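You operate a simulated robot arm through the tools that you are given. There is no shell and no other tool.

Carry out the task below with a simulated robot arm. There is one attempt and no reset: what you move stays moved.

## Task
Run the chalk mark to the red line and tag the fault.
Fine: table lamp on first; take the tag with the same word from the hood, set it on the web's edge beside the mark; lamp off last.

The check looks at the end state, three seconds after you hand in, the way a careful person would. Anything else that was tipped, shoved, dropped, spilled or broken makes it a failure.

## Robot
A 5-joint arm with a two-finger parallel gripper, fixed in place. Base frame: the origin is at the foot of the arm, x ahead of it, y to its left, z up; the work surface is at about z = 875. Units: mm, degrees, N and s.
It reaches about 1134 mm from its shoulder. Its first joint turns from -149.0 to 149.0 degrees. Payload 1.57 kg.
The tool frame sits at the grasp point between the pads (the TCP): z along the fingers, y along the line on which they close. The tips reach 30 mm beyond it. The gripper opens to 110 mm. The fingers are 24 mm wide and 12 mm thick; the gripper's body (48 by 112 mm) begins 78 mm behind the TCP.
Orientation is that of the tool frame in the base frame, as [roll, pitch, yaw] about the fixed x, y, z axes, in that order (R = Rz(yaw) Ry(pitch) Rx(roll)). With the fingers straight down and closing along the base's y, the tool's x points along the base's -x, its y along +y and its z along -z.

## Interface
- The arm moves only by the tool nudge_tool. Its arguments are lists of equal length, an entry for each row: "claw": the finger opening in mm, from 0 to 110; "offset": the shift along the tool's x, y, z in mm, a list of three; "rotation": the turn, a rotation vector about the tool's x, y, z in degrees, a list of three. In form: {"claw": [claw, ...], "offset": [[tx, ty, tz], ...], "rotation": [[rx, ry, rz], ...]}. A call has 1 to 20 rows; each row is the pose to reach, as a shift and turn from the pose commanded when the call began, along the tool's axes at that moment. Rows are played at 5 a second. More than 50 mm and 8.6 degrees between two rows, or a gripper value outside its range, and nothing of the call is played. Where a pose cannot be reached the arm comes as near as it can. A force on the tool above 50 N (or 10 N above the force at the start of the call, whichever is more), or a blocked arm, ends the call early, and 0.2 s more pass. Each finger travels about 153 mm/s and halts on what it meets, pressing with about 22 N; the grip force reading is that of the motor and also rises with nothing between the fingers. The clock runs only during rows and for 0.2 s after the last one: add rows that repeat a pose to give the fingers time. It gives the time, the measured TCP pose, the force on the tool (base axes), the opening and the grip force at its end, in the units of the frame above (readings bear some noise), with the torque about the TCP (base axes, N m) and any sound that the robot's microphone picked up.
- Cameras (640 x 400 px; columns grow to the right, rows downward): "scene" is fixed at [220.8, -499.6, 1669.5]; the picture's right is [0.91, -0.42, 0.00], its down [-0.24, -0.52, -0.82] and it looks along [0.34, 0.75, -0.57] (base axes); focal length 355 px, centre (320, 200). "wrist" rides on the gripper at [70, 16, -141] in the tool frame; the picture's right is [-0.23, 0.97, 0.00], its down [-0.86, -0.20, -0.48] and it looks along [-0.47, -0.11, 0.88] (tool axes); focal length 222 px, centre (320, 200). There is no depth. A picture from a camera that has moved, and an enlarged one, comes with that camera's place and axes in the base frame and with its lens.
- camera(camera): a new picture of that camera. The clock stands still meanwhile.
- raise_lower(by): slides the trunk up (or, below 0, down) by that many mm; the arm rides with it, the base frame stays. It gives what a move gives, with no picture.
- zoom(camera, box): a new picture of the part [left, top, right, bottom] of that camera's present view, enlarged. The clock stands still meanwhile.
- finish_job(): hands the job in; it is judged then, once.

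Nothing tells you positions but the pictures and the camera data. Unless the task says otherwise, let go and move clear before handing in.

The tools are called after "Emit:" as a command line: name --argument value ..., lists and objects as JSON in quotes. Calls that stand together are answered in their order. nudge_tool: Moves the arm, as the interface text tells. Its arguments: {"type":"object","properties":{"claw":{"type":"array","items":{"type":"number"}},"offset":{"type":"array","items":{"type":"array","items":{"type":"number"}}},"rotation":{"type":"array","items":{"type":"array","items":{"type":"number"}}}},"required":["claw","offset","rotation"]} The other tools are called the same way: raise_lower (by) slides the trunk up or down; camera (camera) takes a picture; zoom (camera, box) takes an enlarged picture of a part of a camera's view; finish_job () hands the job in.

At the start:

```text
time: 0.0
eef_pos: [357.1, 469.5, 1159.0]
ee_rot: [-180.0, 0.0, 180.0]
ft_force: [-1.1, -1.0, -0.3]
moment: [-0.01, 0.03, 0.01]
grip_width: 109.8
grip_force: 0.1
trunk travel left (down, up): [-893.0, 77.0]
```

scene: 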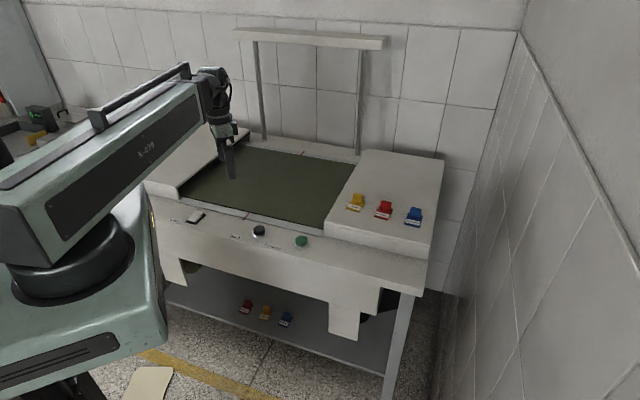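
wrist: 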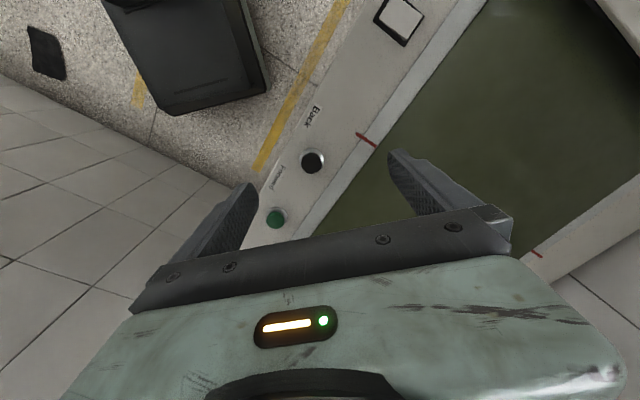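

I see an inspection table with a green web, a rocker switch, a black and a green button, and coloured tags on the right-hand hood and on the lower shelf. I'll enlarge these parts before moving anything.

Emit:
zoom --camera "scene" --box '[140, 130, 340, 255]'

Emit:
zoom --camera "scene" --box '[320, 170, 440, 245]'

Emit:
zoom --camera "scene" --box '[220, 285, 316, 345]'

Emit:
zoom --camera "wrist" --box '[220, 0, 540, 200]'

Emit:
zoom --camera "scene" --box '[220, 10, 400, 122]'

```text
3.20 times, centred on (240, 192) of scene
camera zoom: at [220.8, -499.6, 1669.5], right [0.91, -0.42, 0.0], down [-0.24, -0.52, -0.82], along [0.34, 0.75, -0.57], focal length 1136 px, centre (576, 224)
```

zoom: 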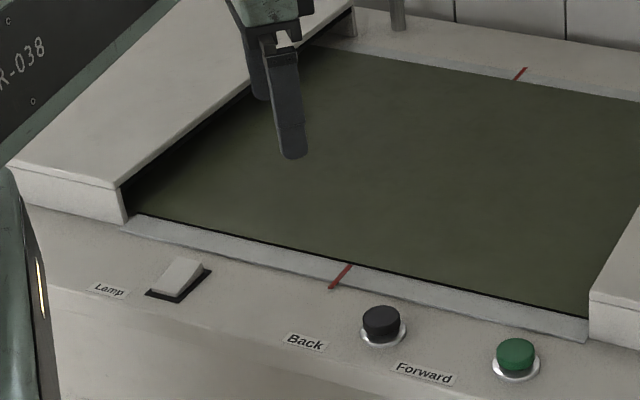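

```text
5.33 times, centred on (380, 208) of scene
camera zoom: at [220.8, -499.6, 1669.5], right [0.91, -0.42, 0.0], down [-0.24, -0.52, -0.82], along [0.34, 0.75, -0.57], focal length 1893 px, centre (0, 160)
```

zoom: 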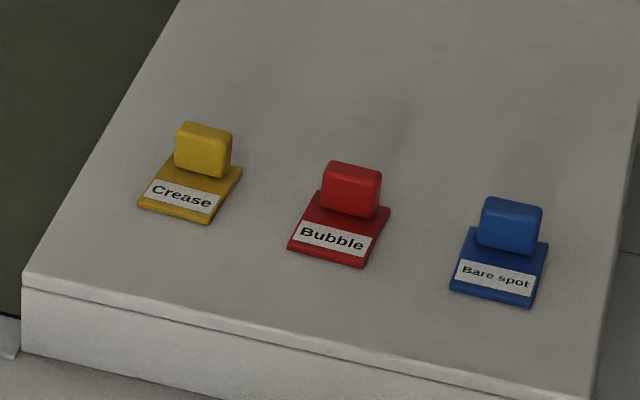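

```text
6.67 times, centred on (268, 315) of scene
camera zoom: at [220.8, -499.6, 1669.5], right [0.91, -0.42, 0.0], down [-0.24, -0.52, -0.82], along [0.34, 0.75, -0.57], focal length 2366 px, centre (667, -567)
```

zoom: 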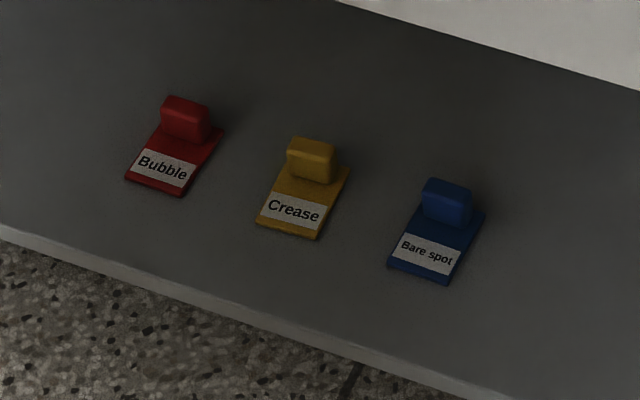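

```text
2.00 times, centred on (380, 100) of wrist
camera zoom: at [286.9, 484.4, 1301.2], right [0.23, 0.97, 0.0], down [0.86, -0.2, 0.48], along [0.47, -0.11, -0.88], focal length 444 px, centre (200, 400)
```

zoom: 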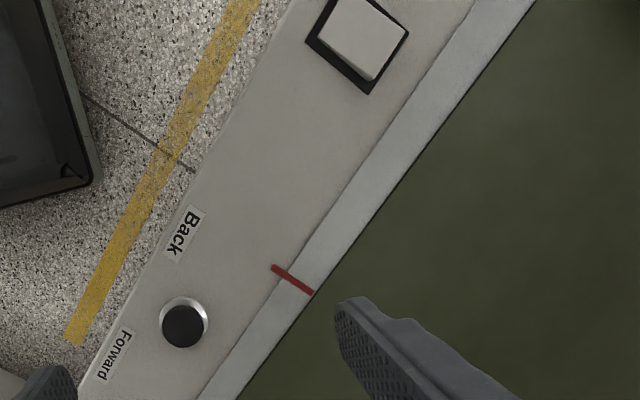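

```text
3.56 times, centred on (310, 66) of scene
camera zoom: at [220.8, -499.6, 1669.5], right [0.91, -0.42, 0.0], down [-0.24, -0.52, -0.82], along [0.34, 0.75, -0.57], focal length 1262 px, centre (356, 676)
```

zoom: 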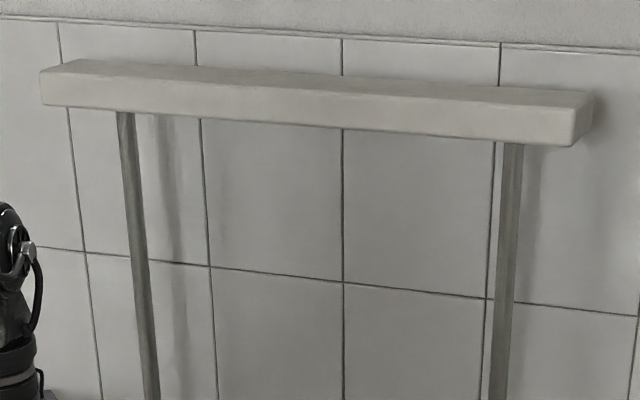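

The table runs diagonally in the base frame, with the lamp switch near (242, 624), the black Back button near (422, 437) and the green Forward button near (537, 337). The tags say Crease, Bubble and Bare spot, and the chalk mark isn't in view yet. I'll look closely at the lamp switch next.

Emit:
zoom --camera "wrist" --box '[350, 0, 446, 60]'

Emit:
zoom --camera "scene" --box '[164, 195, 228, 235]'

```text
6.67 times, centred on (398, 30) of wrist
camera zoom: at [286.9, 484.4, 1301.2], right [0.23, 0.97, 0.0], down [0.86, -0.2, 0.48], along [0.47, -0.11, -0.88], focal length 1481 px, centre (-200, 1333)
```

zoom: 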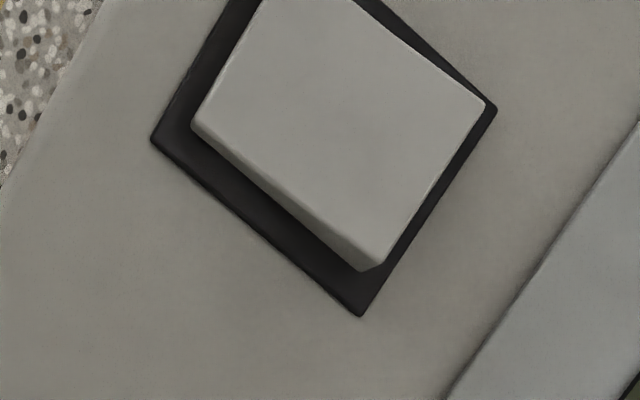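

```text
10.00 times, centred on (196, 215) of scene
camera zoom: at [220.8, -499.6, 1669.5], right [0.91, -0.42, 0.0], down [-0.24, -0.52, -0.82], along [0.34, 0.75, -0.57], focal length 3549 px, centre (1560, 50)
```

zoom: 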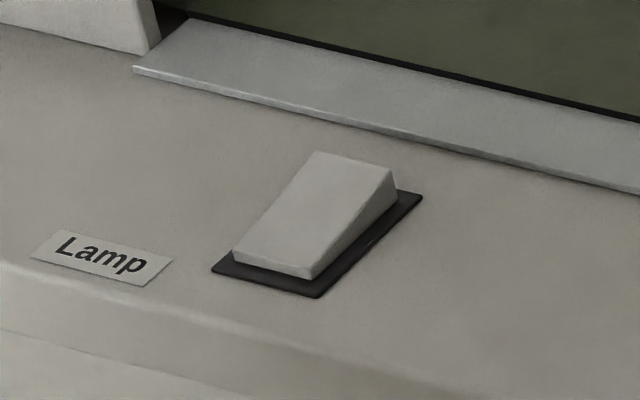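

The rocker's web-side end is up, at about (255, 638, 890), and its near end is down, so pressing the web-side end should turn the lamp on. I'll close the fingers, turn 45° to line up with the table, and stop above that end.

Emit:
nudge_tool --claw '[90, 70, 50, 30, 10, 0, 0]' --offset '[[17.7, 27.4, 26.5], [35.4, 54.8, 53], [53, 82.2, 79.5], [70.7, 109.6, 106], [88.4, 137, 132.5], [106, 164.5, 159], [106, 164.5, 159]]' --rotation '[[0, 0, -7.5], [0, 0, -15], [0, 0, -22.5], [0, 0, -30], [0, 0, -37.5], [0, 0, -45], [0, 0, -45]]'

Emit:
camera --camera "wrist"

Emit:
camera --camera "scene"

```text
time: 1.6
eef_pos: [248.5, 630.5, 1159.4]
ee_rot: [-179.9, 0.1, -134.8]
ft_force: [0.2, 1.1, -0.2]
moment: [0.01, -0.01, 0.01]
grip_width: 0.1
grip_force: 21.3
out of reach, approached as far as the arm can: row 1, 2, 3, 4, 5, 6, 7
trunk travel left (down, up): [-893.0, 77.0]
```

```text
taken
camera wrist: at [187.1, 592.5, 1301.2], right [-0.53, 0.85, 0.0], down [0.74, 0.46, 0.48], along [0.41, 0.25, -0.88], focal length 222 px, centre (320, 200)
```

wrist: 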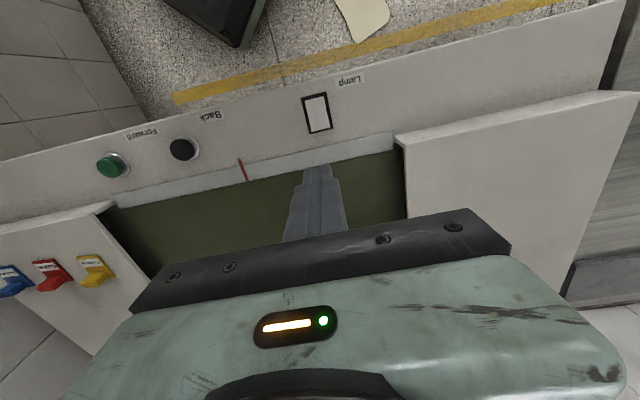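

```text
taken
```

scene: 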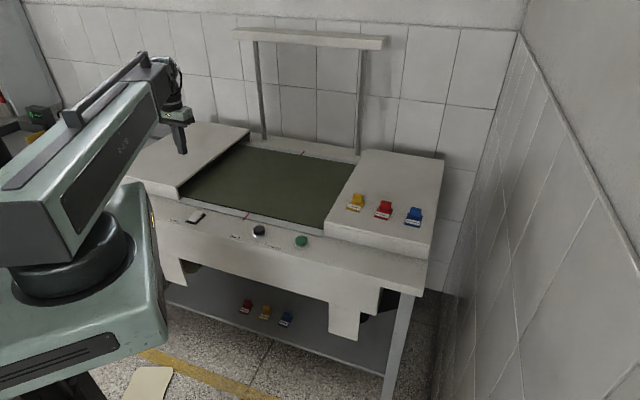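

The arm reached the right x-y but can't get below about z = 1159 at this trunk height, so the trunk has to come down. I'll lower it in stages and check clearances as I go.

Emit:
raise_lower --by -120

Emit:
camera --camera "scene"

```text
time: 3.1
eef_pos: [249.3, 632.2, 1039.9]
ee_rot: [179.9, 0.0, -134.9]
ft_force: [0.4, 0.2, 0.4]
moment: [0.0, -0.03, 0.02]
grip_width: 0.0
grip_force: 21.4
trunk travel left (down, up): [-773.0, 197.0]
```

```text
taken
```

scene: 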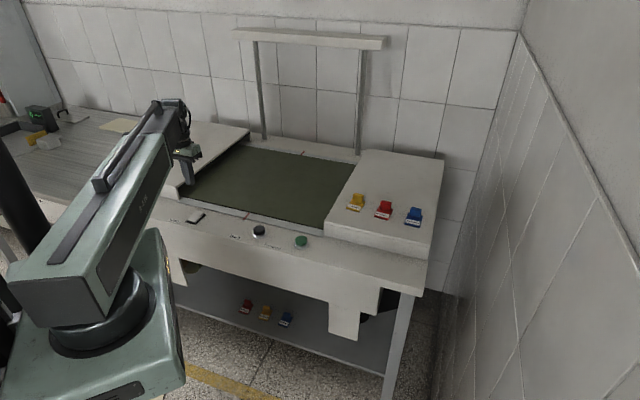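

The trunk lowered freely and the TCP is now at z ≈ 1040. I'll send a zero move to see what pose the controller takes as commanded.

Emit:
nudge_tool --claw '[0, 0]' --offset '[[0, 0, 0], [0, 0, 0]]' --rotation '[[0, 0, 0], [0, 0, 0]]'

Emit:
zoom --camera "wrist" --box '[160, 0, 480, 200]'

```text
time: 3.7
eef_pos: [248.8, 631.5, 1041.2]
ee_rot: [180.0, 0.0, -135.0]
ft_force: [-1.1, -0.1, -0.7]
moment: [0.0, 0.01, -0.01]
grip_width: 0.2
grip_force: 21.0
trunk travel left (down, up): [-773.0, 197.0]
```

```text
2.00 times, centred on (320, 100) of wrist
camera zoom: at [187.3, 592.3, 1181.2], right [-0.53, 0.85, 0.0], down [0.75, 0.46, 0.48], along [0.41, 0.25, -0.88], focal length 444 px, centre (320, 400)
```

zoom: 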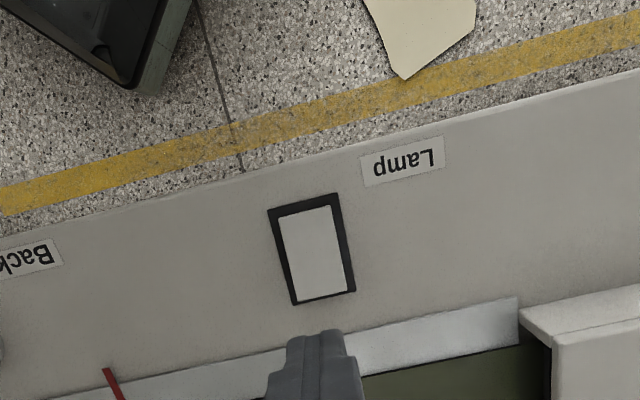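

The commanded pose is the clipped one, at TCP ≈ (249, 632, 1040), which is directly over the raised end of the rocker. I'll lift the arm and lower the trunk by a similar amount, so the arm itself has room to go down.

Emit:
nudge_tool --claw '[0, 0, 0, 0, 0]' --offset '[[0, 0, -45], [0, 0, -90], [0, 0, -135], [0, 0, -170], [0, 0, -170]]' --rotation '[[0, 0, 0], [0, 0, 0], [0, 0, 0], [0, 0, 0], [0, 0, 0]]'

Emit:
raise_lower --by -170

Emit:
camera --camera "scene"

Emit:
camera --camera "wrist"

```text
time: 4.9
eef_pos: [247.2, 638.1, 1038.8]
ee_rot: [180.0, 0.0, -135.1]
ft_force: [0.4, 0.4, -0.6]
moment: [0.0, -0.01, 0.0]
grip_width: 0.0
grip_force: 21.5
out of reach, approached as far as the arm can: row 1, 2, 3, 4, 5
trunk travel left (down, up): [-773.0, 197.0]
```

```text
time: 6.2
eef_pos: [246.0, 636.7, 916.1]
ee_rot: [179.8, 0.5, -134.9]
ft_force: [-1.5, -9.8, 48.8]
moment: [-0.71, 0.44, 0.15]
grip_width: 0.0
grip_force: 21.3
trunk travel left (down, up): [-647.0, 323.0]
stopped: the force on the tool passed its limit at 176 N (the readings are from after the stop); the commanded pose is now the measured one
```

```text
taken
```

scene: 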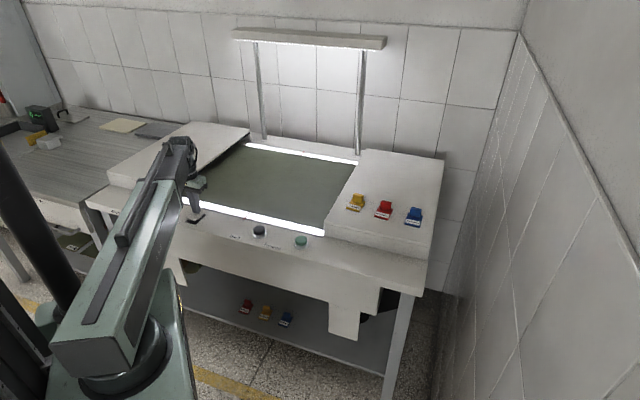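

```text
taken
camera wrist: at [184.3, 597.0, 1057.8], right [-0.53, 0.85, 0.01], down [0.74, 0.46, 0.48], along [0.41, 0.26, -0.87], focal length 222 px, centre (320, 200)
```

wrist: 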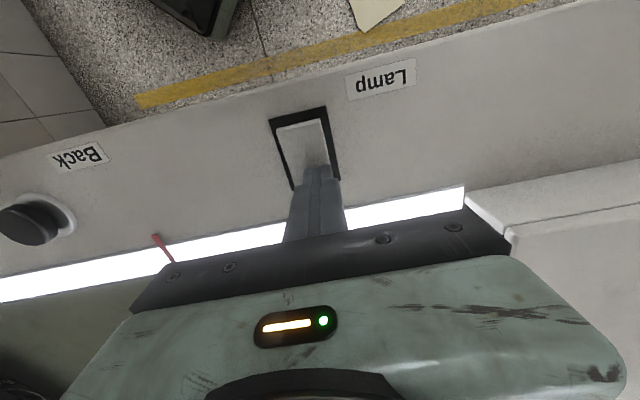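

The arm can't change height by itself here, so all height comes from the trunk. I should not have chained that lowering onto the lift without reading the result: the tip pressed the rocker and the load peaked at 176 N. The lamp is now on and nothing else looks touched, so I'll raise off and check the switch for damage.

Emit:
raise_lower --by 100

Emit:
camera --camera "wrist"

Emit:
camera --camera "scene"

Emit:
zoom --camera "scene" --box '[164, 195, 228, 235]'

Emit:
zoom --camera "wrist" --box '[240, 60, 400, 160]'

```text
time: 7.6
eef_pos: [248.7, 640.8, 1013.3]
ee_rot: [179.8, 0.6, -135.0]
ft_force: [0.5, 0.1, -0.8]
moment: [0.01, -0.01, 0.01]
grip_width: 0.0
grip_force: 21.2
trunk travel left (down, up): [-747.0, 223.0]
```

```text
taken
camera wrist: at [185.7, 601.0, 1154.6], right [-0.53, 0.85, 0.01], down [0.74, 0.46, 0.48], along [0.41, 0.26, -0.87], focal length 222 px, centre (320, 200)
```

wrist: 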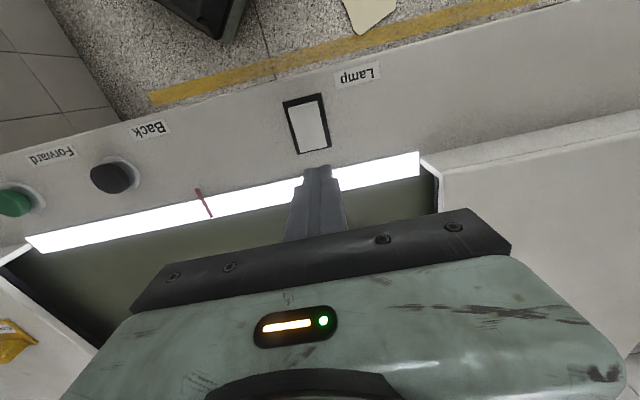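

```text
taken
```

scene: 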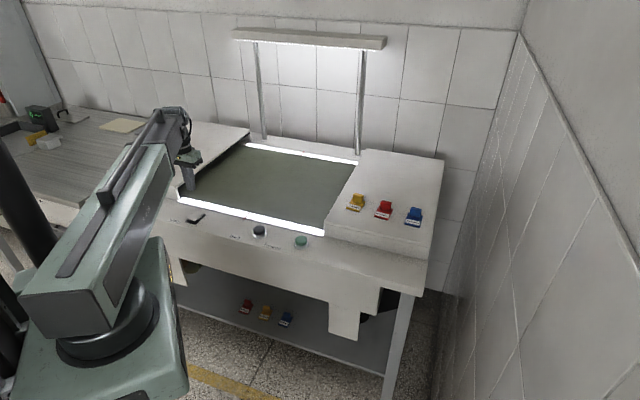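

```text
10.00 times, centred on (196, 215) of scene
camera zoom: at [220.8, -499.6, 1669.5], right [0.91, -0.42, 0.0], down [-0.24, -0.52, -0.82], along [0.34, 0.75, -0.57], focal length 3549 px, centre (1560, 50)
```

zoom: 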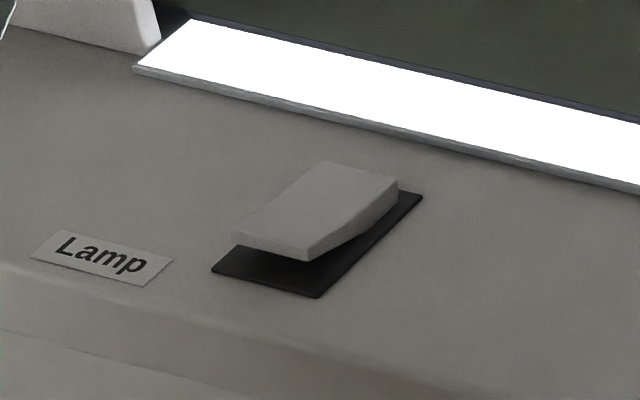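

```text
4.00 times, centred on (320, 110) of wrist
camera zoom: at [185.7, 601.0, 1154.6], right [-0.53, 0.85, 0.01], down [0.74, 0.46, 0.48], along [0.41, 0.26, -0.87], focal length 888 px, centre (320, 560)
```

zoom: 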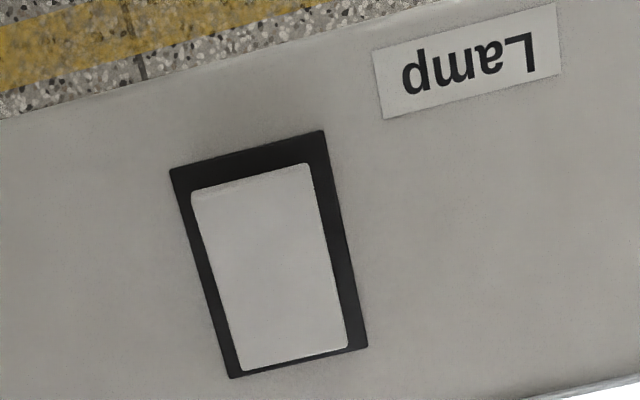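

The lamp is on and the rocker is intact, with its near end now raised. Next I'll look at the lit web for the chalk mark.

Emit:
zoom --camera "scene" --box '[176, 130, 368, 250]'

```text
3.33 times, centred on (272, 190) of scene
camera zoom: at [220.8, -499.6, 1669.5], right [0.91, -0.42, 0.0], down [-0.24, -0.52, -0.82], along [0.34, 0.75, -0.57], focal length 1183 px, centre (480, 233)
```

zoom: 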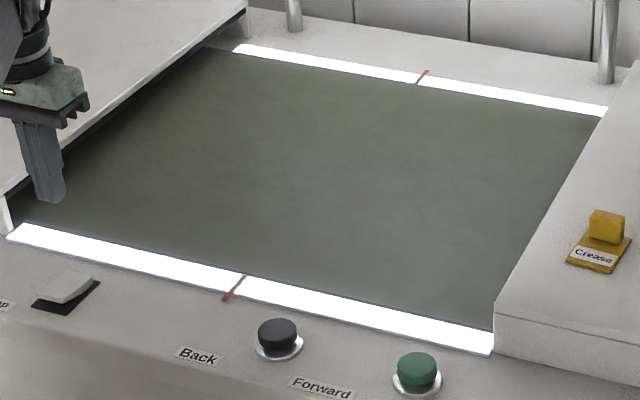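

There is no chalk mark in view yet, so the web has to be run. Height goes through the trunk, so I'll slide level along the front to hover over the green Forward button near (535, 333).

Emit:
nudge_tool --claw '[0, 0, 0, 0, 0, 0, 0, 0, 0, 0, 0, 0]' --offset '[[1.7, -42, 0], [3.4, -84, 0], [5.1, -126, 0], [6.8, -168, 0], [8.5, -210, 0], [10.2, -252, 0], [11.9, -294, 0], [13.6, -336, 0], [15.3, -378, 0], [17, -421, 0], [17, -421, 0], [17, -421, 0]]' --rotation '[[0, 0, 0], [0, 0, 0], [0, 0, 0], [0, 0, 0], [0, 0, 0], [0, 0, 0], [0, 0, 0], [0, 0, 0], [0, 0, 0], [0, 0, 0], [0, 0, 0], [0, 0, 0]]'

Emit:
camera --camera "wrist"

Emit:
camera --camera "scene"

```text
time: 10.2
eef_pos: [532.1, 334.3, 1014.1]
ee_rot: [179.8, 0.6, -135.0]
ft_force: [-0.6, 1.4, 0.3]
moment: [0.0, -0.02, 0.0]
grip_width: 0.2
grip_force: 20.6
out of reach, approached as far as the arm can: row 10
trunk travel left (down, up): [-747.0, 223.0]
```

```text
taken
camera wrist: at [470.7, 294.4, 1154.6], right [-0.53, 0.85, 0.01], down [0.74, 0.46, 0.48], along [0.41, 0.26, -0.87], focal length 222 px, centre (320, 200)
```

wrist: 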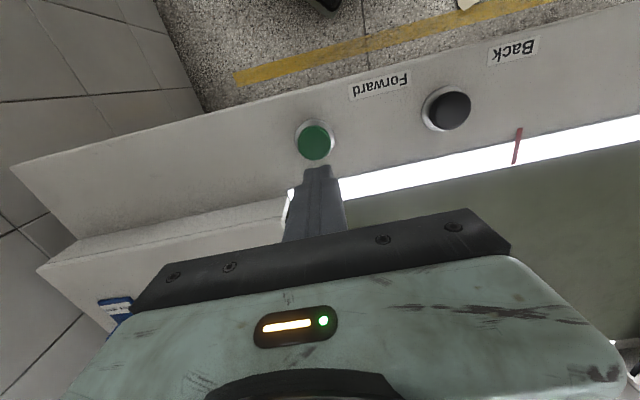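

```text
taken
```

scene: 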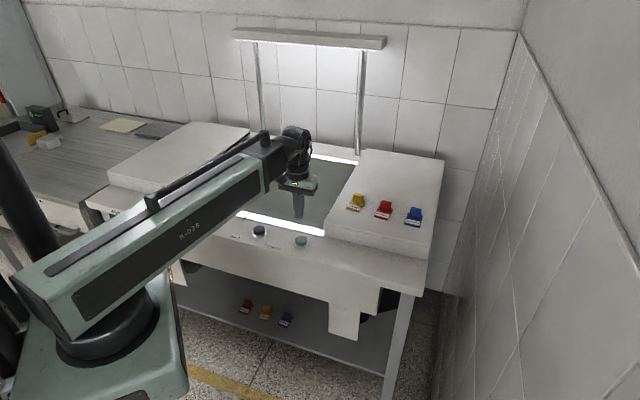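

I'm hovering over Forward at (532, 334), and the button centre works out to about w = 608, u = 147, or roughly (534, 326). I'll make that small shift and come down to just above the button.

Emit:
nudge_tool --claw '[0, 0, 0]' --offset '[[3.5, -7, 0], [3.5, -7, 0], [3.5, -7, 0]]' --rotation '[[0, 0, 0], [0, 0, 0], [0, 0, 0]]'

Emit:
raise_lower --by -70

Emit:
camera --camera "wrist"

Emit:
zoom --camera "scene" --box '[240, 180, 368, 260]'

```text
time: 11.0
eef_pos: [535.7, 325.9, 1013.3]
ee_rot: [179.7, 0.5, -135.0]
ft_force: [-0.1, -0.3, 0.4]
moment: [0.01, 0.0, 0.01]
grip_width: 0.0
grip_force: 21.0
trunk travel left (down, up): [-747.0, 223.0]
```

```text
time: 12.1
eef_pos: [534.2, 326.2, 944.2]
ee_rot: [179.7, 0.5, -135.0]
ft_force: [-0.8, -0.5, 0.0]
moment: [-0.04, 0.0, -0.01]
grip_width: 0.0
grip_force: 21.0
trunk travel left (down, up): [-677.0, 293.0]
```

```text
taken
camera wrist: at [473.1, 285.6, 1084.7], right [-0.53, 0.85, 0.01], down [0.74, 0.46, 0.49], along [0.41, 0.26, -0.87], focal length 222 px, centre (320, 200)
```

wrist: 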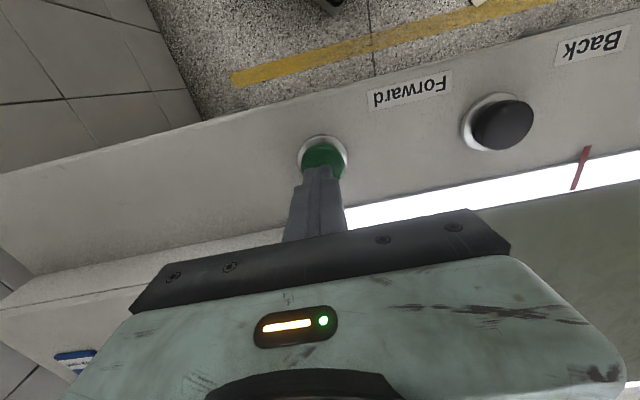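

```text
5.00 times, centred on (304, 220) of scene
camera zoom: at [220.8, -499.6, 1669.5], right [0.91, -0.42, 0.0], down [-0.24, -0.52, -0.82], along [0.34, 0.75, -0.57], focal length 1774 px, centre (400, 100)
```

zoom: 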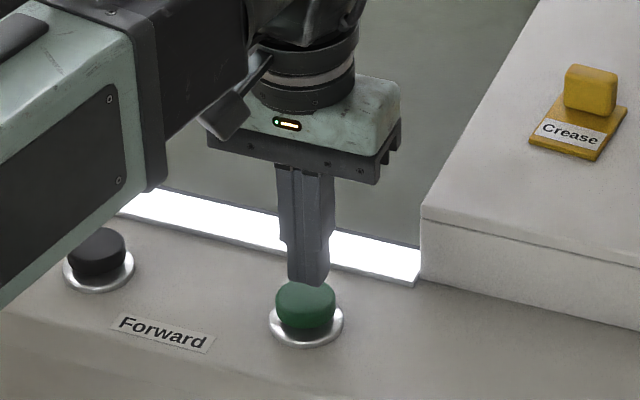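

The tip is centred over the green button with roughly 20 mm to go. I'll lower in small steps and watch the force and the web.

Emit:
raise_lower --by -18

```text
time: 12.7
eef_pos: [535.2, 325.2, 925.0]
ee_rot: [179.8, 0.5, -135.0]
ft_force: [0.1, 0.8, 1.9]
moment: [-0.02, -0.01, 0.0]
grip_width: 0.1
grip_force: 21.6
trunk travel left (down, up): [-659.0, 311.0]
heard: click
```

A click, with only about 2 N on the tool. I'll check whether the web is moving before doing anything else.

Emit:
zoom --camera "scene" --box '[176, 130, 368, 250]'

Emit:
camera --camera "wrist"

```text
3.33 times, centred on (272, 190) of scene
camera zoom: at [220.8, -499.6, 1669.5], right [0.91, -0.42, 0.0], down [-0.24, -0.52, -0.82], along [0.34, 0.75, -0.57], focal length 1183 px, centre (480, 233)
```

zoom: 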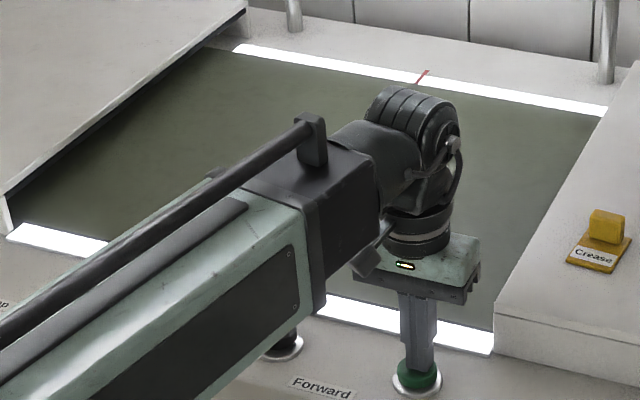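

```text
taken
camera wrist: at [473.1, 285.6, 1066.6], right [-0.53, 0.85, 0.01], down [0.74, 0.46, 0.49], along [0.41, 0.26, -0.87], focal length 222 px, centre (320, 200)
```

wrist: 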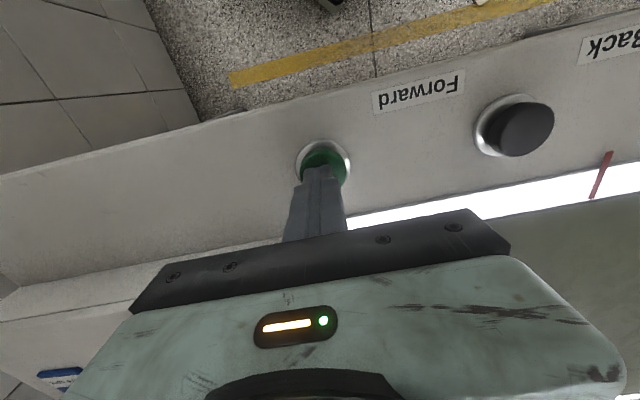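

The button is down, but from a still I can't tell whether the web is running. I'll hold for a moment and compare.

Emit:
nudge_tool --claw '[0, 0, 0]' --offset '[[0, 0, 0], [0, 0, 0], [0, 0, 0]]' --rotation '[[0, 0, 0], [0, 0, 0], [0, 0, 0]]'

Emit:
zoom --camera "scene" --box '[176, 130, 368, 250]'

Emit:
camera --camera "wrist"

```text
time: 13.5
eef_pos: [534.9, 326.4, 925.3]
ee_rot: [179.7, 0.5, -135.0]
ft_force: [1.1, 0.9, 1.1]
moment: [0.03, -0.01, -0.03]
grip_width: 0.0
grip_force: 21.6
trunk travel left (down, up): [-659.0, 311.0]
```

```text
3.33 times, centred on (272, 190) of scene
camera zoom: at [220.8, -499.6, 1669.5], right [0.91, -0.42, 0.0], down [-0.24, -0.52, -0.82], along [0.34, 0.75, -0.57], focal length 1183 px, centre (480, 233)
```

zoom: 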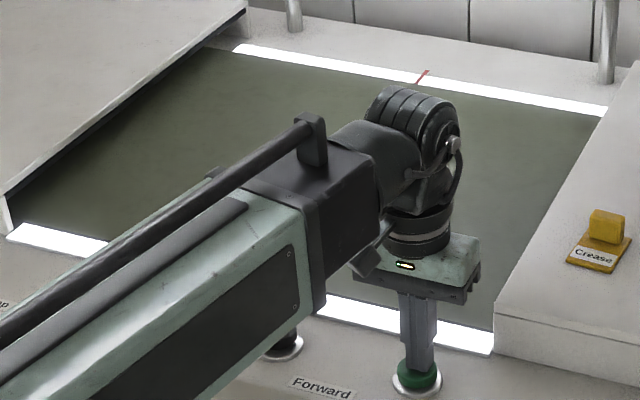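

```text
taken
camera wrist: at [473.0, 285.6, 1066.7], right [-0.53, 0.85, 0.01], down [0.74, 0.46, 0.49], along [0.41, 0.26, -0.87], focal length 222 px, centre (320, 200)
```

wrist: 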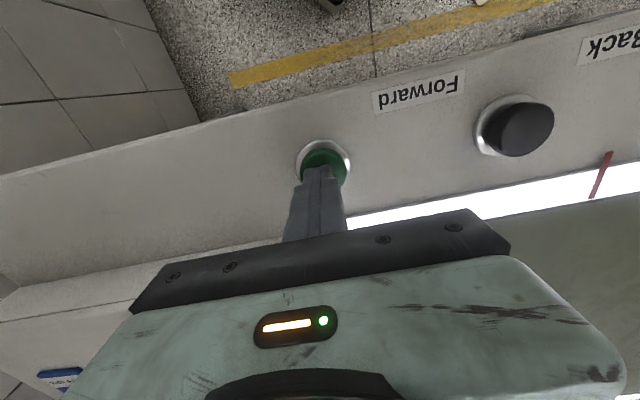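

The two views look the same at this scale. I'll zoom in on the web texture and hold again to detect any slow motion.

Emit:
zoom --camera "scene" --box '[190, 140, 286, 200]'

Emit:
nudge_tool --claw '[0, 0, 0, 0, 0]' --offset '[[0, 0, 0], [0, 0, 0], [0, 0, 0], [0, 0, 0], [0, 0, 0]]' --rotation '[[0, 0, 0], [0, 0, 0], [0, 0, 0], [0, 0, 0], [0, 0, 0]]'

Emit:
zoom --camera "scene" --box '[190, 140, 286, 200]'

```text
6.67 times, centred on (238, 170) of scene
camera zoom: at [220.8, -499.6, 1669.5], right [0.91, -0.42, 0.0], down [-0.24, -0.52, -0.82], along [0.34, 0.75, -0.57], focal length 2366 px, centre (867, 400)
```

zoom: 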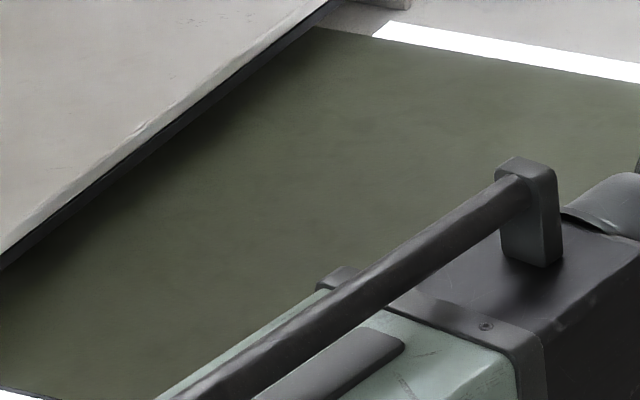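

```text
time: 14.7
eef_pos: [533.7, 324.9, 925.3]
ee_rot: [179.7, 0.5, -135.0]
ft_force: [0.0, 0.8, 2.1]
moment: [-0.04, -0.03, 0.01]
grip_width: 0.0
grip_force: 21.5
trunk travel left (down, up): [-659.0, 311.0]
```

```text
6.67 times, centred on (238, 170) of scene
camera zoom: at [220.8, -499.6, 1669.5], right [0.91, -0.42, 0.0], down [-0.24, -0.52, -0.82], along [0.34, 0.75, -0.57], focal length 2366 px, centre (867, 400)
```

zoom: 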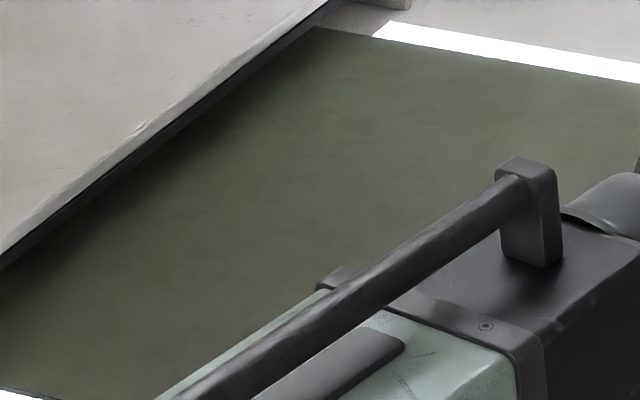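

The faint texture seems to shift, so the web is probably running while the button is held. I'll hold in short bursts and watch for the mark.

Emit:
nudge_tool --claw '[0, 0, 0, 0, 0, 0, 0]' --offset '[[0, 0, 0], [0, 0, 0], [0, 0, 0], [0, 0, 0], [0, 0, 0], [0, 0, 0], [0, 0, 0]]' --rotation '[[0, 0, 0], [0, 0, 0], [0, 0, 0], [0, 0, 0], [0, 0, 0], [0, 0, 0], [0, 0, 0]]'

Emit:
zoom --camera "scene" --box '[176, 130, 368, 250]'

Emit:
zoom --camera "scene" --box '[190, 140, 286, 200]'

Emit:
camera --camera "wrist"

```text
time: 16.3
eef_pos: [536.1, 326.5, 924.9]
ee_rot: [179.7, 0.6, -135.1]
ft_force: [-0.6, 0.4, 3.0]
moment: [-0.03, 0.01, -0.02]
grip_width: 0.1
grip_force: 21.2
trunk travel left (down, up): [-659.0, 311.0]
```

```text
3.33 times, centred on (272, 190) of scene
camera zoom: at [220.8, -499.6, 1669.5], right [0.91, -0.42, 0.0], down [-0.24, -0.52, -0.82], along [0.34, 0.75, -0.57], focal length 1183 px, centre (480, 233)
```

zoom: 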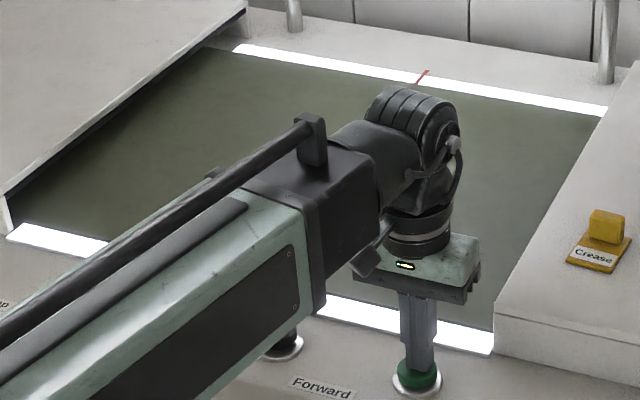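

```text
6.67 times, centred on (238, 170) of scene
camera zoom: at [220.8, -499.6, 1669.5], right [0.91, -0.42, 0.0], down [-0.24, -0.52, -0.82], along [0.34, 0.75, -0.57], focal length 2366 px, centre (867, 400)
```

zoom: 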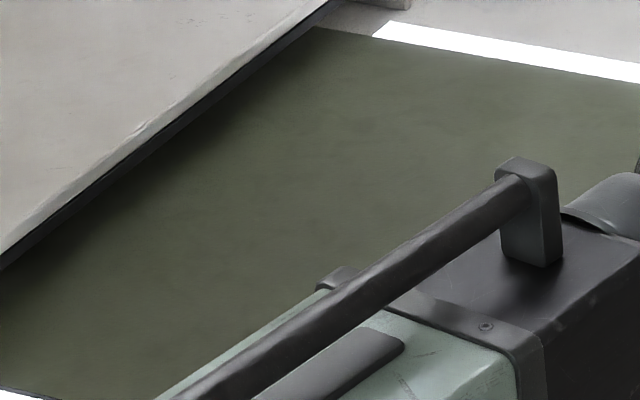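

```text
taken
camera wrist: at [473.0, 285.6, 1066.7], right [-0.53, 0.85, 0.01], down [0.74, 0.46, 0.49], along [0.41, 0.26, -0.87], focal length 222 px, centre (320, 200)
```

wrist: 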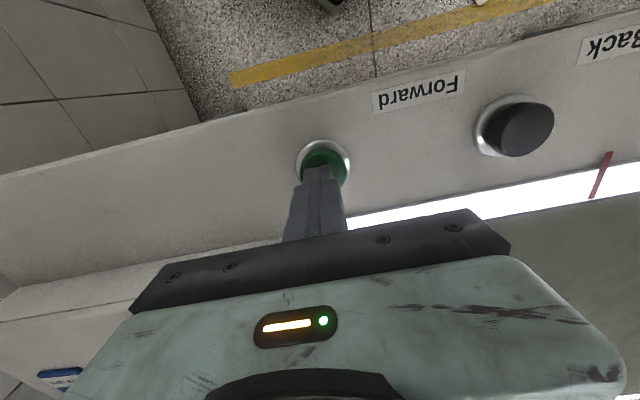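

The texture looks to be creeping to the right. I'll keep holding in 2-second bursts.

Emit:
nudge_tool --claw '[0, 0, 0, 0, 0, 0, 0, 0, 0, 0]' --offset '[[0, 0, 0], [0, 0, 0], [0, 0, 0], [0, 0, 0], [0, 0, 0], [0, 0, 0], [0, 0, 0], [0, 0, 0], [0, 0, 0], [0, 0, 0]]' --rotation '[[0, 0, 0], [0, 0, 0], [0, 0, 0], [0, 0, 0], [0, 0, 0], [0, 0, 0], [0, 0, 0], [0, 0, 0], [0, 0, 0], [0, 0, 0]]'

Emit:
zoom --camera "scene" --box '[176, 130, 368, 250]'

Emit:
zoom --camera "scene" --box '[190, 140, 286, 200]'

Emit:
zoom --camera "wrist" --box '[480, 140, 640, 240]'

```text
time: 18.5
eef_pos: [535.0, 327.2, 924.5]
ee_rot: [179.7, 0.5, -135.1]
ft_force: [0.1, -0.3, 1.1]
moment: [-0.01, 0.03, -0.01]
grip_width: 0.0
grip_force: 21.2
trunk travel left (down, up): [-659.0, 311.0]
```

```text
3.33 times, centred on (272, 190) of scene
camera zoom: at [220.8, -499.6, 1669.5], right [0.91, -0.42, 0.0], down [-0.24, -0.52, -0.82], along [0.34, 0.75, -0.57], focal length 1183 px, centre (480, 233)
```

zoom: 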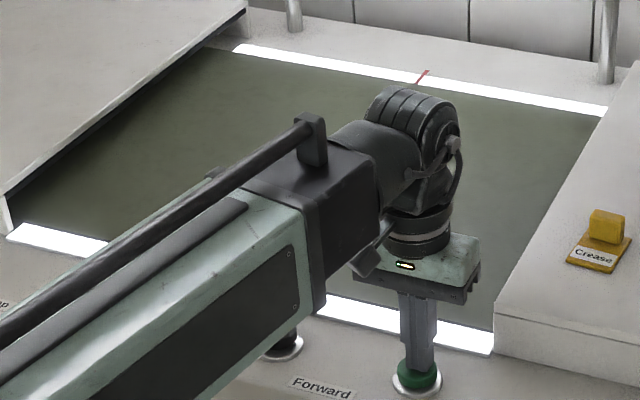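

```text
6.67 times, centred on (238, 170) of scene
camera zoom: at [220.8, -499.6, 1669.5], right [0.91, -0.42, 0.0], down [-0.24, -0.52, -0.82], along [0.34, 0.75, -0.57], focal length 2366 px, centre (867, 400)
```

zoom: 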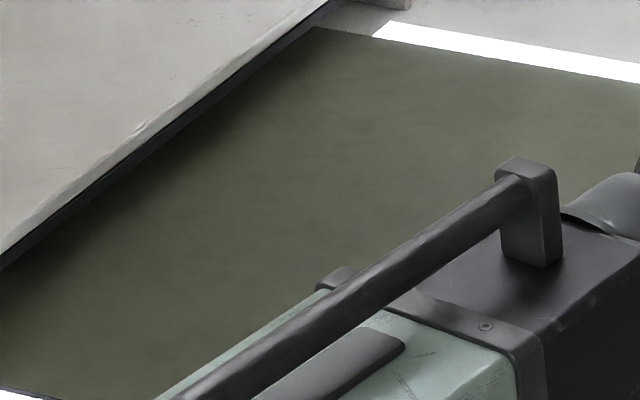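

```text
4.00 times, centred on (560, 190) of wrist
camera zoom: at [473.0, 285.5, 1066.7], right [-0.53, 0.85, 0.01], down [0.74, 0.46, 0.49], along [0.41, 0.26, -0.87], focal length 888 px, centre (-640, 240)
```

zoom: 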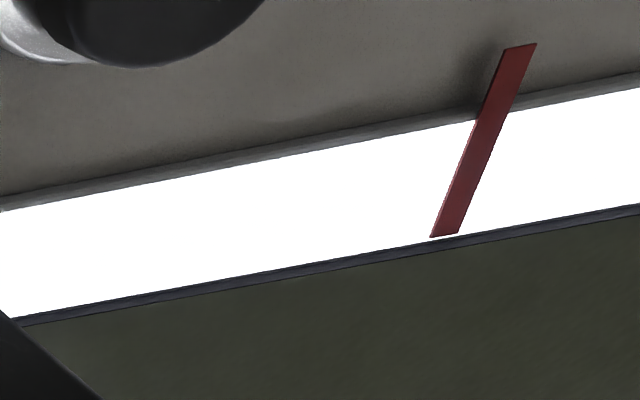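

The texture keeps changing, so the web is moving, but I don't know how fast or which way. Two close views taken a very short time apart should show it.

Emit:
zoom --camera "scene" --box '[236, 150, 268, 170]'

Emit:
nudge_tool --claw '[0]' --offset '[[0, 0, 0]]' --rotation '[[0, 0, 0]]'

Emit:
zoom --camera "scene" --box '[236, 150, 268, 170]'

```text
16.00 times, centred on (252, 160) of scene
camera zoom: at [220.8, -499.6, 1669.5], right [0.91, -0.42, 0.0], down [-0.24, -0.52, -0.82], along [0.34, 0.75, -0.57], focal length 5678 px, centre (1408, 840)
```

zoom: 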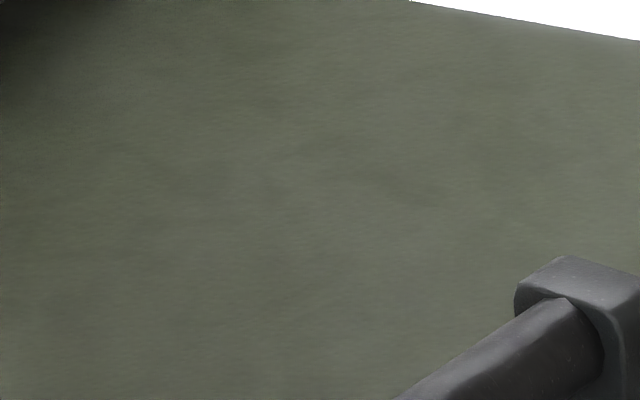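

```text
time: 18.9
eef_pos: [535.0, 324.5, 925.4]
ee_rot: [179.7, 0.5, -135.1]
ft_force: [0.5, -0.1, 1.9]
moment: [-0.03, 0.01, 0.03]
grip_width: 0.0
grip_force: 21.4
trunk travel left (down, up): [-659.0, 311.0]
```

```text
16.00 times, centred on (252, 160) of scene
camera zoom: at [220.8, -499.6, 1669.5], right [0.91, -0.42, 0.0], down [-0.24, -0.52, -0.82], along [0.34, 0.75, -0.57], focal length 5678 px, centre (1408, 840)
```

zoom: 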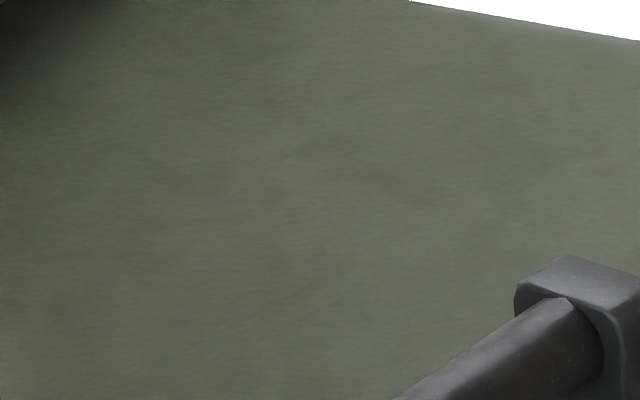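

There seems to be a very small shift to the right, so the web is slow. I'll hold 4 s and compare the same patch.

Emit:
nudge_tool --claw '[0, 0, 0, 0, 0]' --offset '[[0, 0, 0], [0, 0, 0], [0, 0, 0], [0, 0, 0], [0, 0, 0]]' --rotation '[[0, 0, 0], [0, 0, 0], [0, 0, 0], [0, 0, 0], [0, 0, 0]]'

Emit:
zoom --camera "scene" --box '[236, 150, 268, 170]'

Emit:
zoom --camera "scene" --box '[176, 130, 368, 250]'

```text
time: 20.1
eef_pos: [535.6, 326.6, 925.6]
ee_rot: [179.8, 0.4, -135.1]
ft_force: [1.1, 0.5, 1.9]
moment: [-0.06, 0.03, -0.01]
grip_width: 0.2
grip_force: 20.9
trunk travel left (down, up): [-659.0, 311.0]
```

```text
16.00 times, centred on (252, 160) of scene
camera zoom: at [220.8, -499.6, 1669.5], right [0.91, -0.42, 0.0], down [-0.24, -0.52, -0.82], along [0.34, 0.75, -0.57], focal length 5678 px, centre (1408, 840)
```

zoom: 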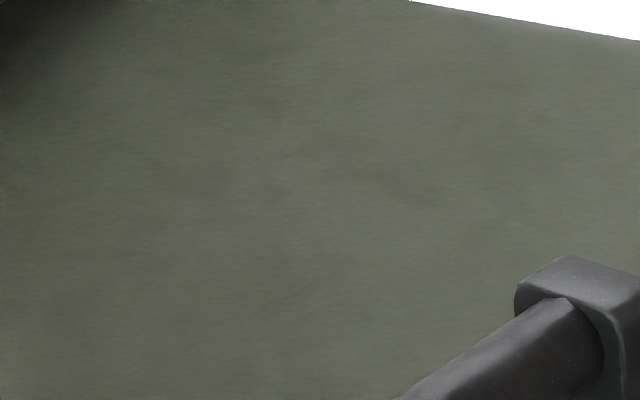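

```text
3.33 times, centred on (272, 190) of scene
camera zoom: at [220.8, -499.6, 1669.5], right [0.91, -0.42, 0.0], down [-0.24, -0.52, -0.82], along [0.34, 0.75, -0.57], focal length 1183 px, centre (480, 233)
```

zoom: 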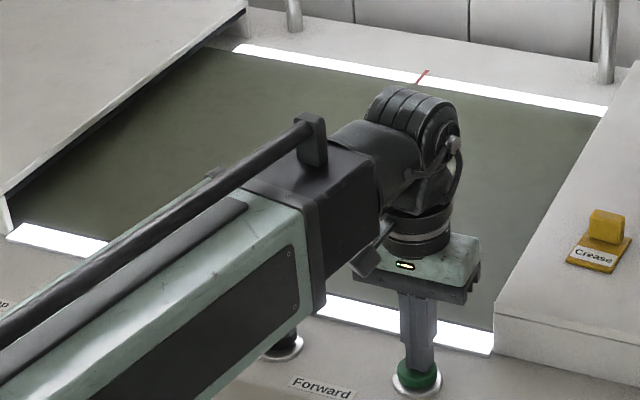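

On comparison the patch is unchanged, so the web isn't moving now. Either a press advances it by one step or the button isn't fully down, so I'll press 3 mm deeper and compare.

Emit:
raise_lower --by -3

Emit:
zoom --camera "scene" --box '[236, 150, 268, 170]'

Emit:
zoom --camera "scene" --box '[284, 225, 316, 245]'

```text
time: 20.6
eef_pos: [535.1, 324.9, 922.3]
ee_rot: [179.8, 0.4, -135.0]
ft_force: [0.8, 0.8, 5.2]
moment: [-0.02, 0.0, -0.01]
grip_width: 0.0
grip_force: 21.6
trunk travel left (down, up): [-656.0, 314.0]
```

```text
16.00 times, centred on (252, 160) of scene
camera zoom: at [220.8, -499.6, 1669.5], right [0.91, -0.42, 0.0], down [-0.24, -0.52, -0.82], along [0.34, 0.75, -0.57], focal length 5678 px, centre (1408, 840)
```

zoom: 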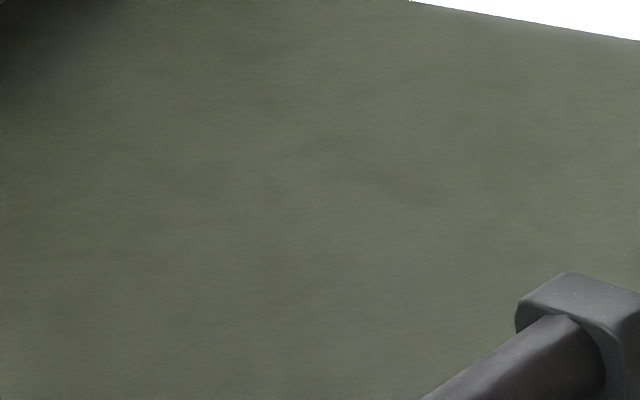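

```text
16.00 times, centred on (300, 235) of scene
camera zoom: at [220.8, -499.6, 1669.5], right [0.91, -0.42, 0.0], down [-0.24, -0.52, -0.82], along [0.34, 0.75, -0.57], focal length 5678 px, centre (640, -360)
```

zoom: 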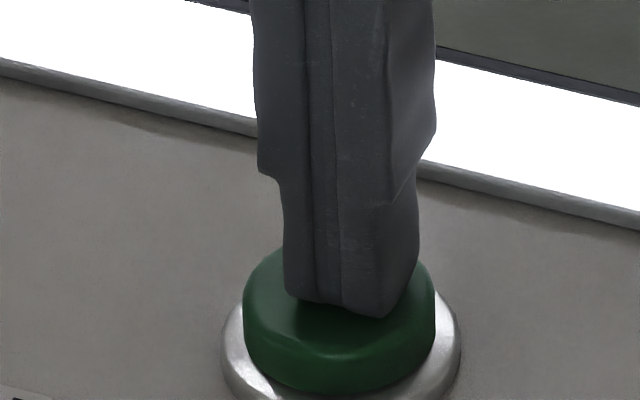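

There's still no motion. I'll release the button and look, then press again.

Emit:
raise_lower --by 15

Emit:
zoom --camera "scene" --box '[236, 150, 268, 170]'

Emit:
zoom --camera "scene" --box '[284, 225, 316, 245]'

```text
time: 21.2
eef_pos: [535.4, 327.1, 938.8]
ee_rot: [179.7, 0.5, -135.0]
ft_force: [-0.4, 0.3, -0.2]
moment: [0.02, 0.0, -0.02]
grip_width: 0.1
grip_force: 21.4
trunk travel left (down, up): [-671.0, 299.0]
```

```text
16.00 times, centred on (252, 160) of scene
camera zoom: at [220.8, -499.6, 1669.5], right [0.91, -0.42, 0.0], down [-0.24, -0.52, -0.82], along [0.34, 0.75, -0.57], focal length 5678 px, centre (1408, 840)
```

zoom: 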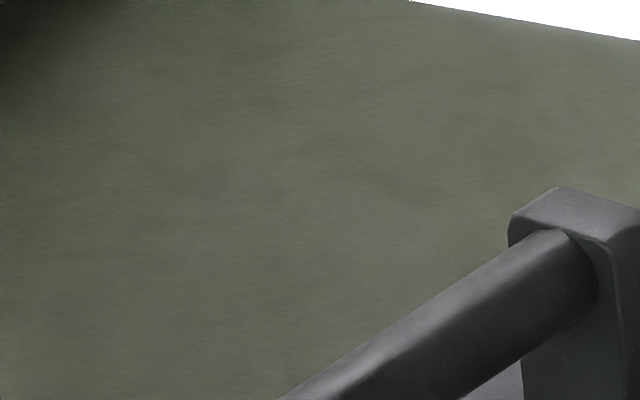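

```text
16.00 times, centred on (300, 235) of scene
camera zoom: at [220.8, -499.6, 1669.5], right [0.91, -0.42, 0.0], down [-0.24, -0.52, -0.82], along [0.34, 0.75, -0.57], focal length 5678 px, centre (640, -360)
```

zoom: 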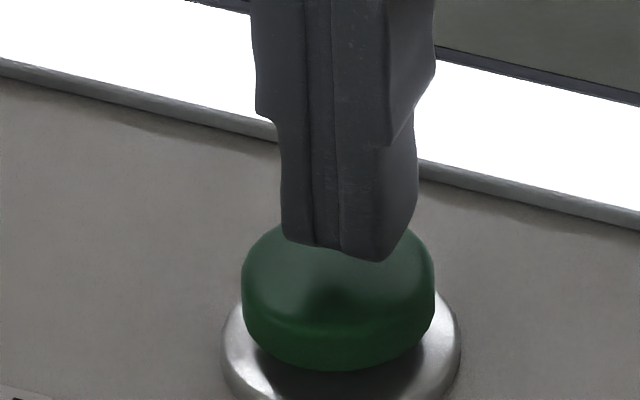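

The button springs back. I'll press again to the click point and compare the web straight afterwards.

Emit:
raise_lower --by -15

Emit:
zoom --camera "scene" --box '[236, 150, 268, 170]'

Emit:
zoom --camera "scene" --box '[176, 130, 368, 250]'

```text
time: 21.9
eef_pos: [535.9, 325.6, 922.7]
ee_rot: [179.7, 0.5, -135.0]
ft_force: [1.8, 0.5, 4.7]
moment: [-0.04, 0.01, 0.02]
grip_width: 0.0
grip_force: 21.7
trunk travel left (down, up): [-656.0, 314.0]
heard: click
```

```text
16.00 times, centred on (252, 160) of scene
camera zoom: at [220.8, -499.6, 1669.5], right [0.91, -0.42, 0.0], down [-0.24, -0.52, -0.82], along [0.34, 0.75, -0.57], focal length 5678 px, centre (1408, 840)
```

zoom: 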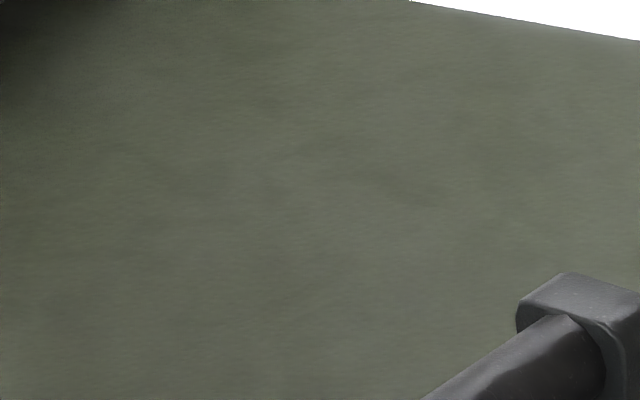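

```text
3.33 times, centred on (272, 190) of scene
camera zoom: at [220.8, -499.6, 1669.5], right [0.91, -0.42, 0.0], down [-0.24, -0.52, -0.82], along [0.34, 0.75, -0.57], focal length 1183 px, centre (480, 233)
```

zoom: 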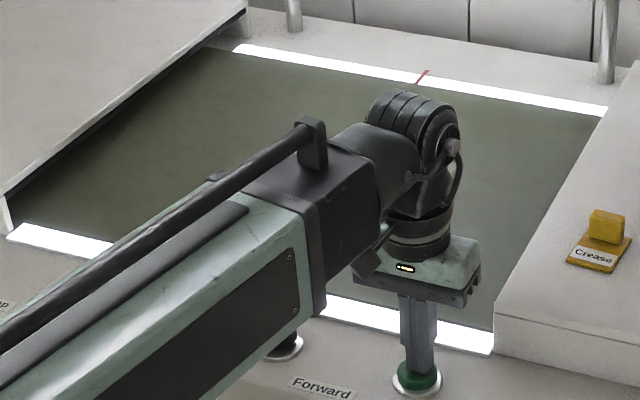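

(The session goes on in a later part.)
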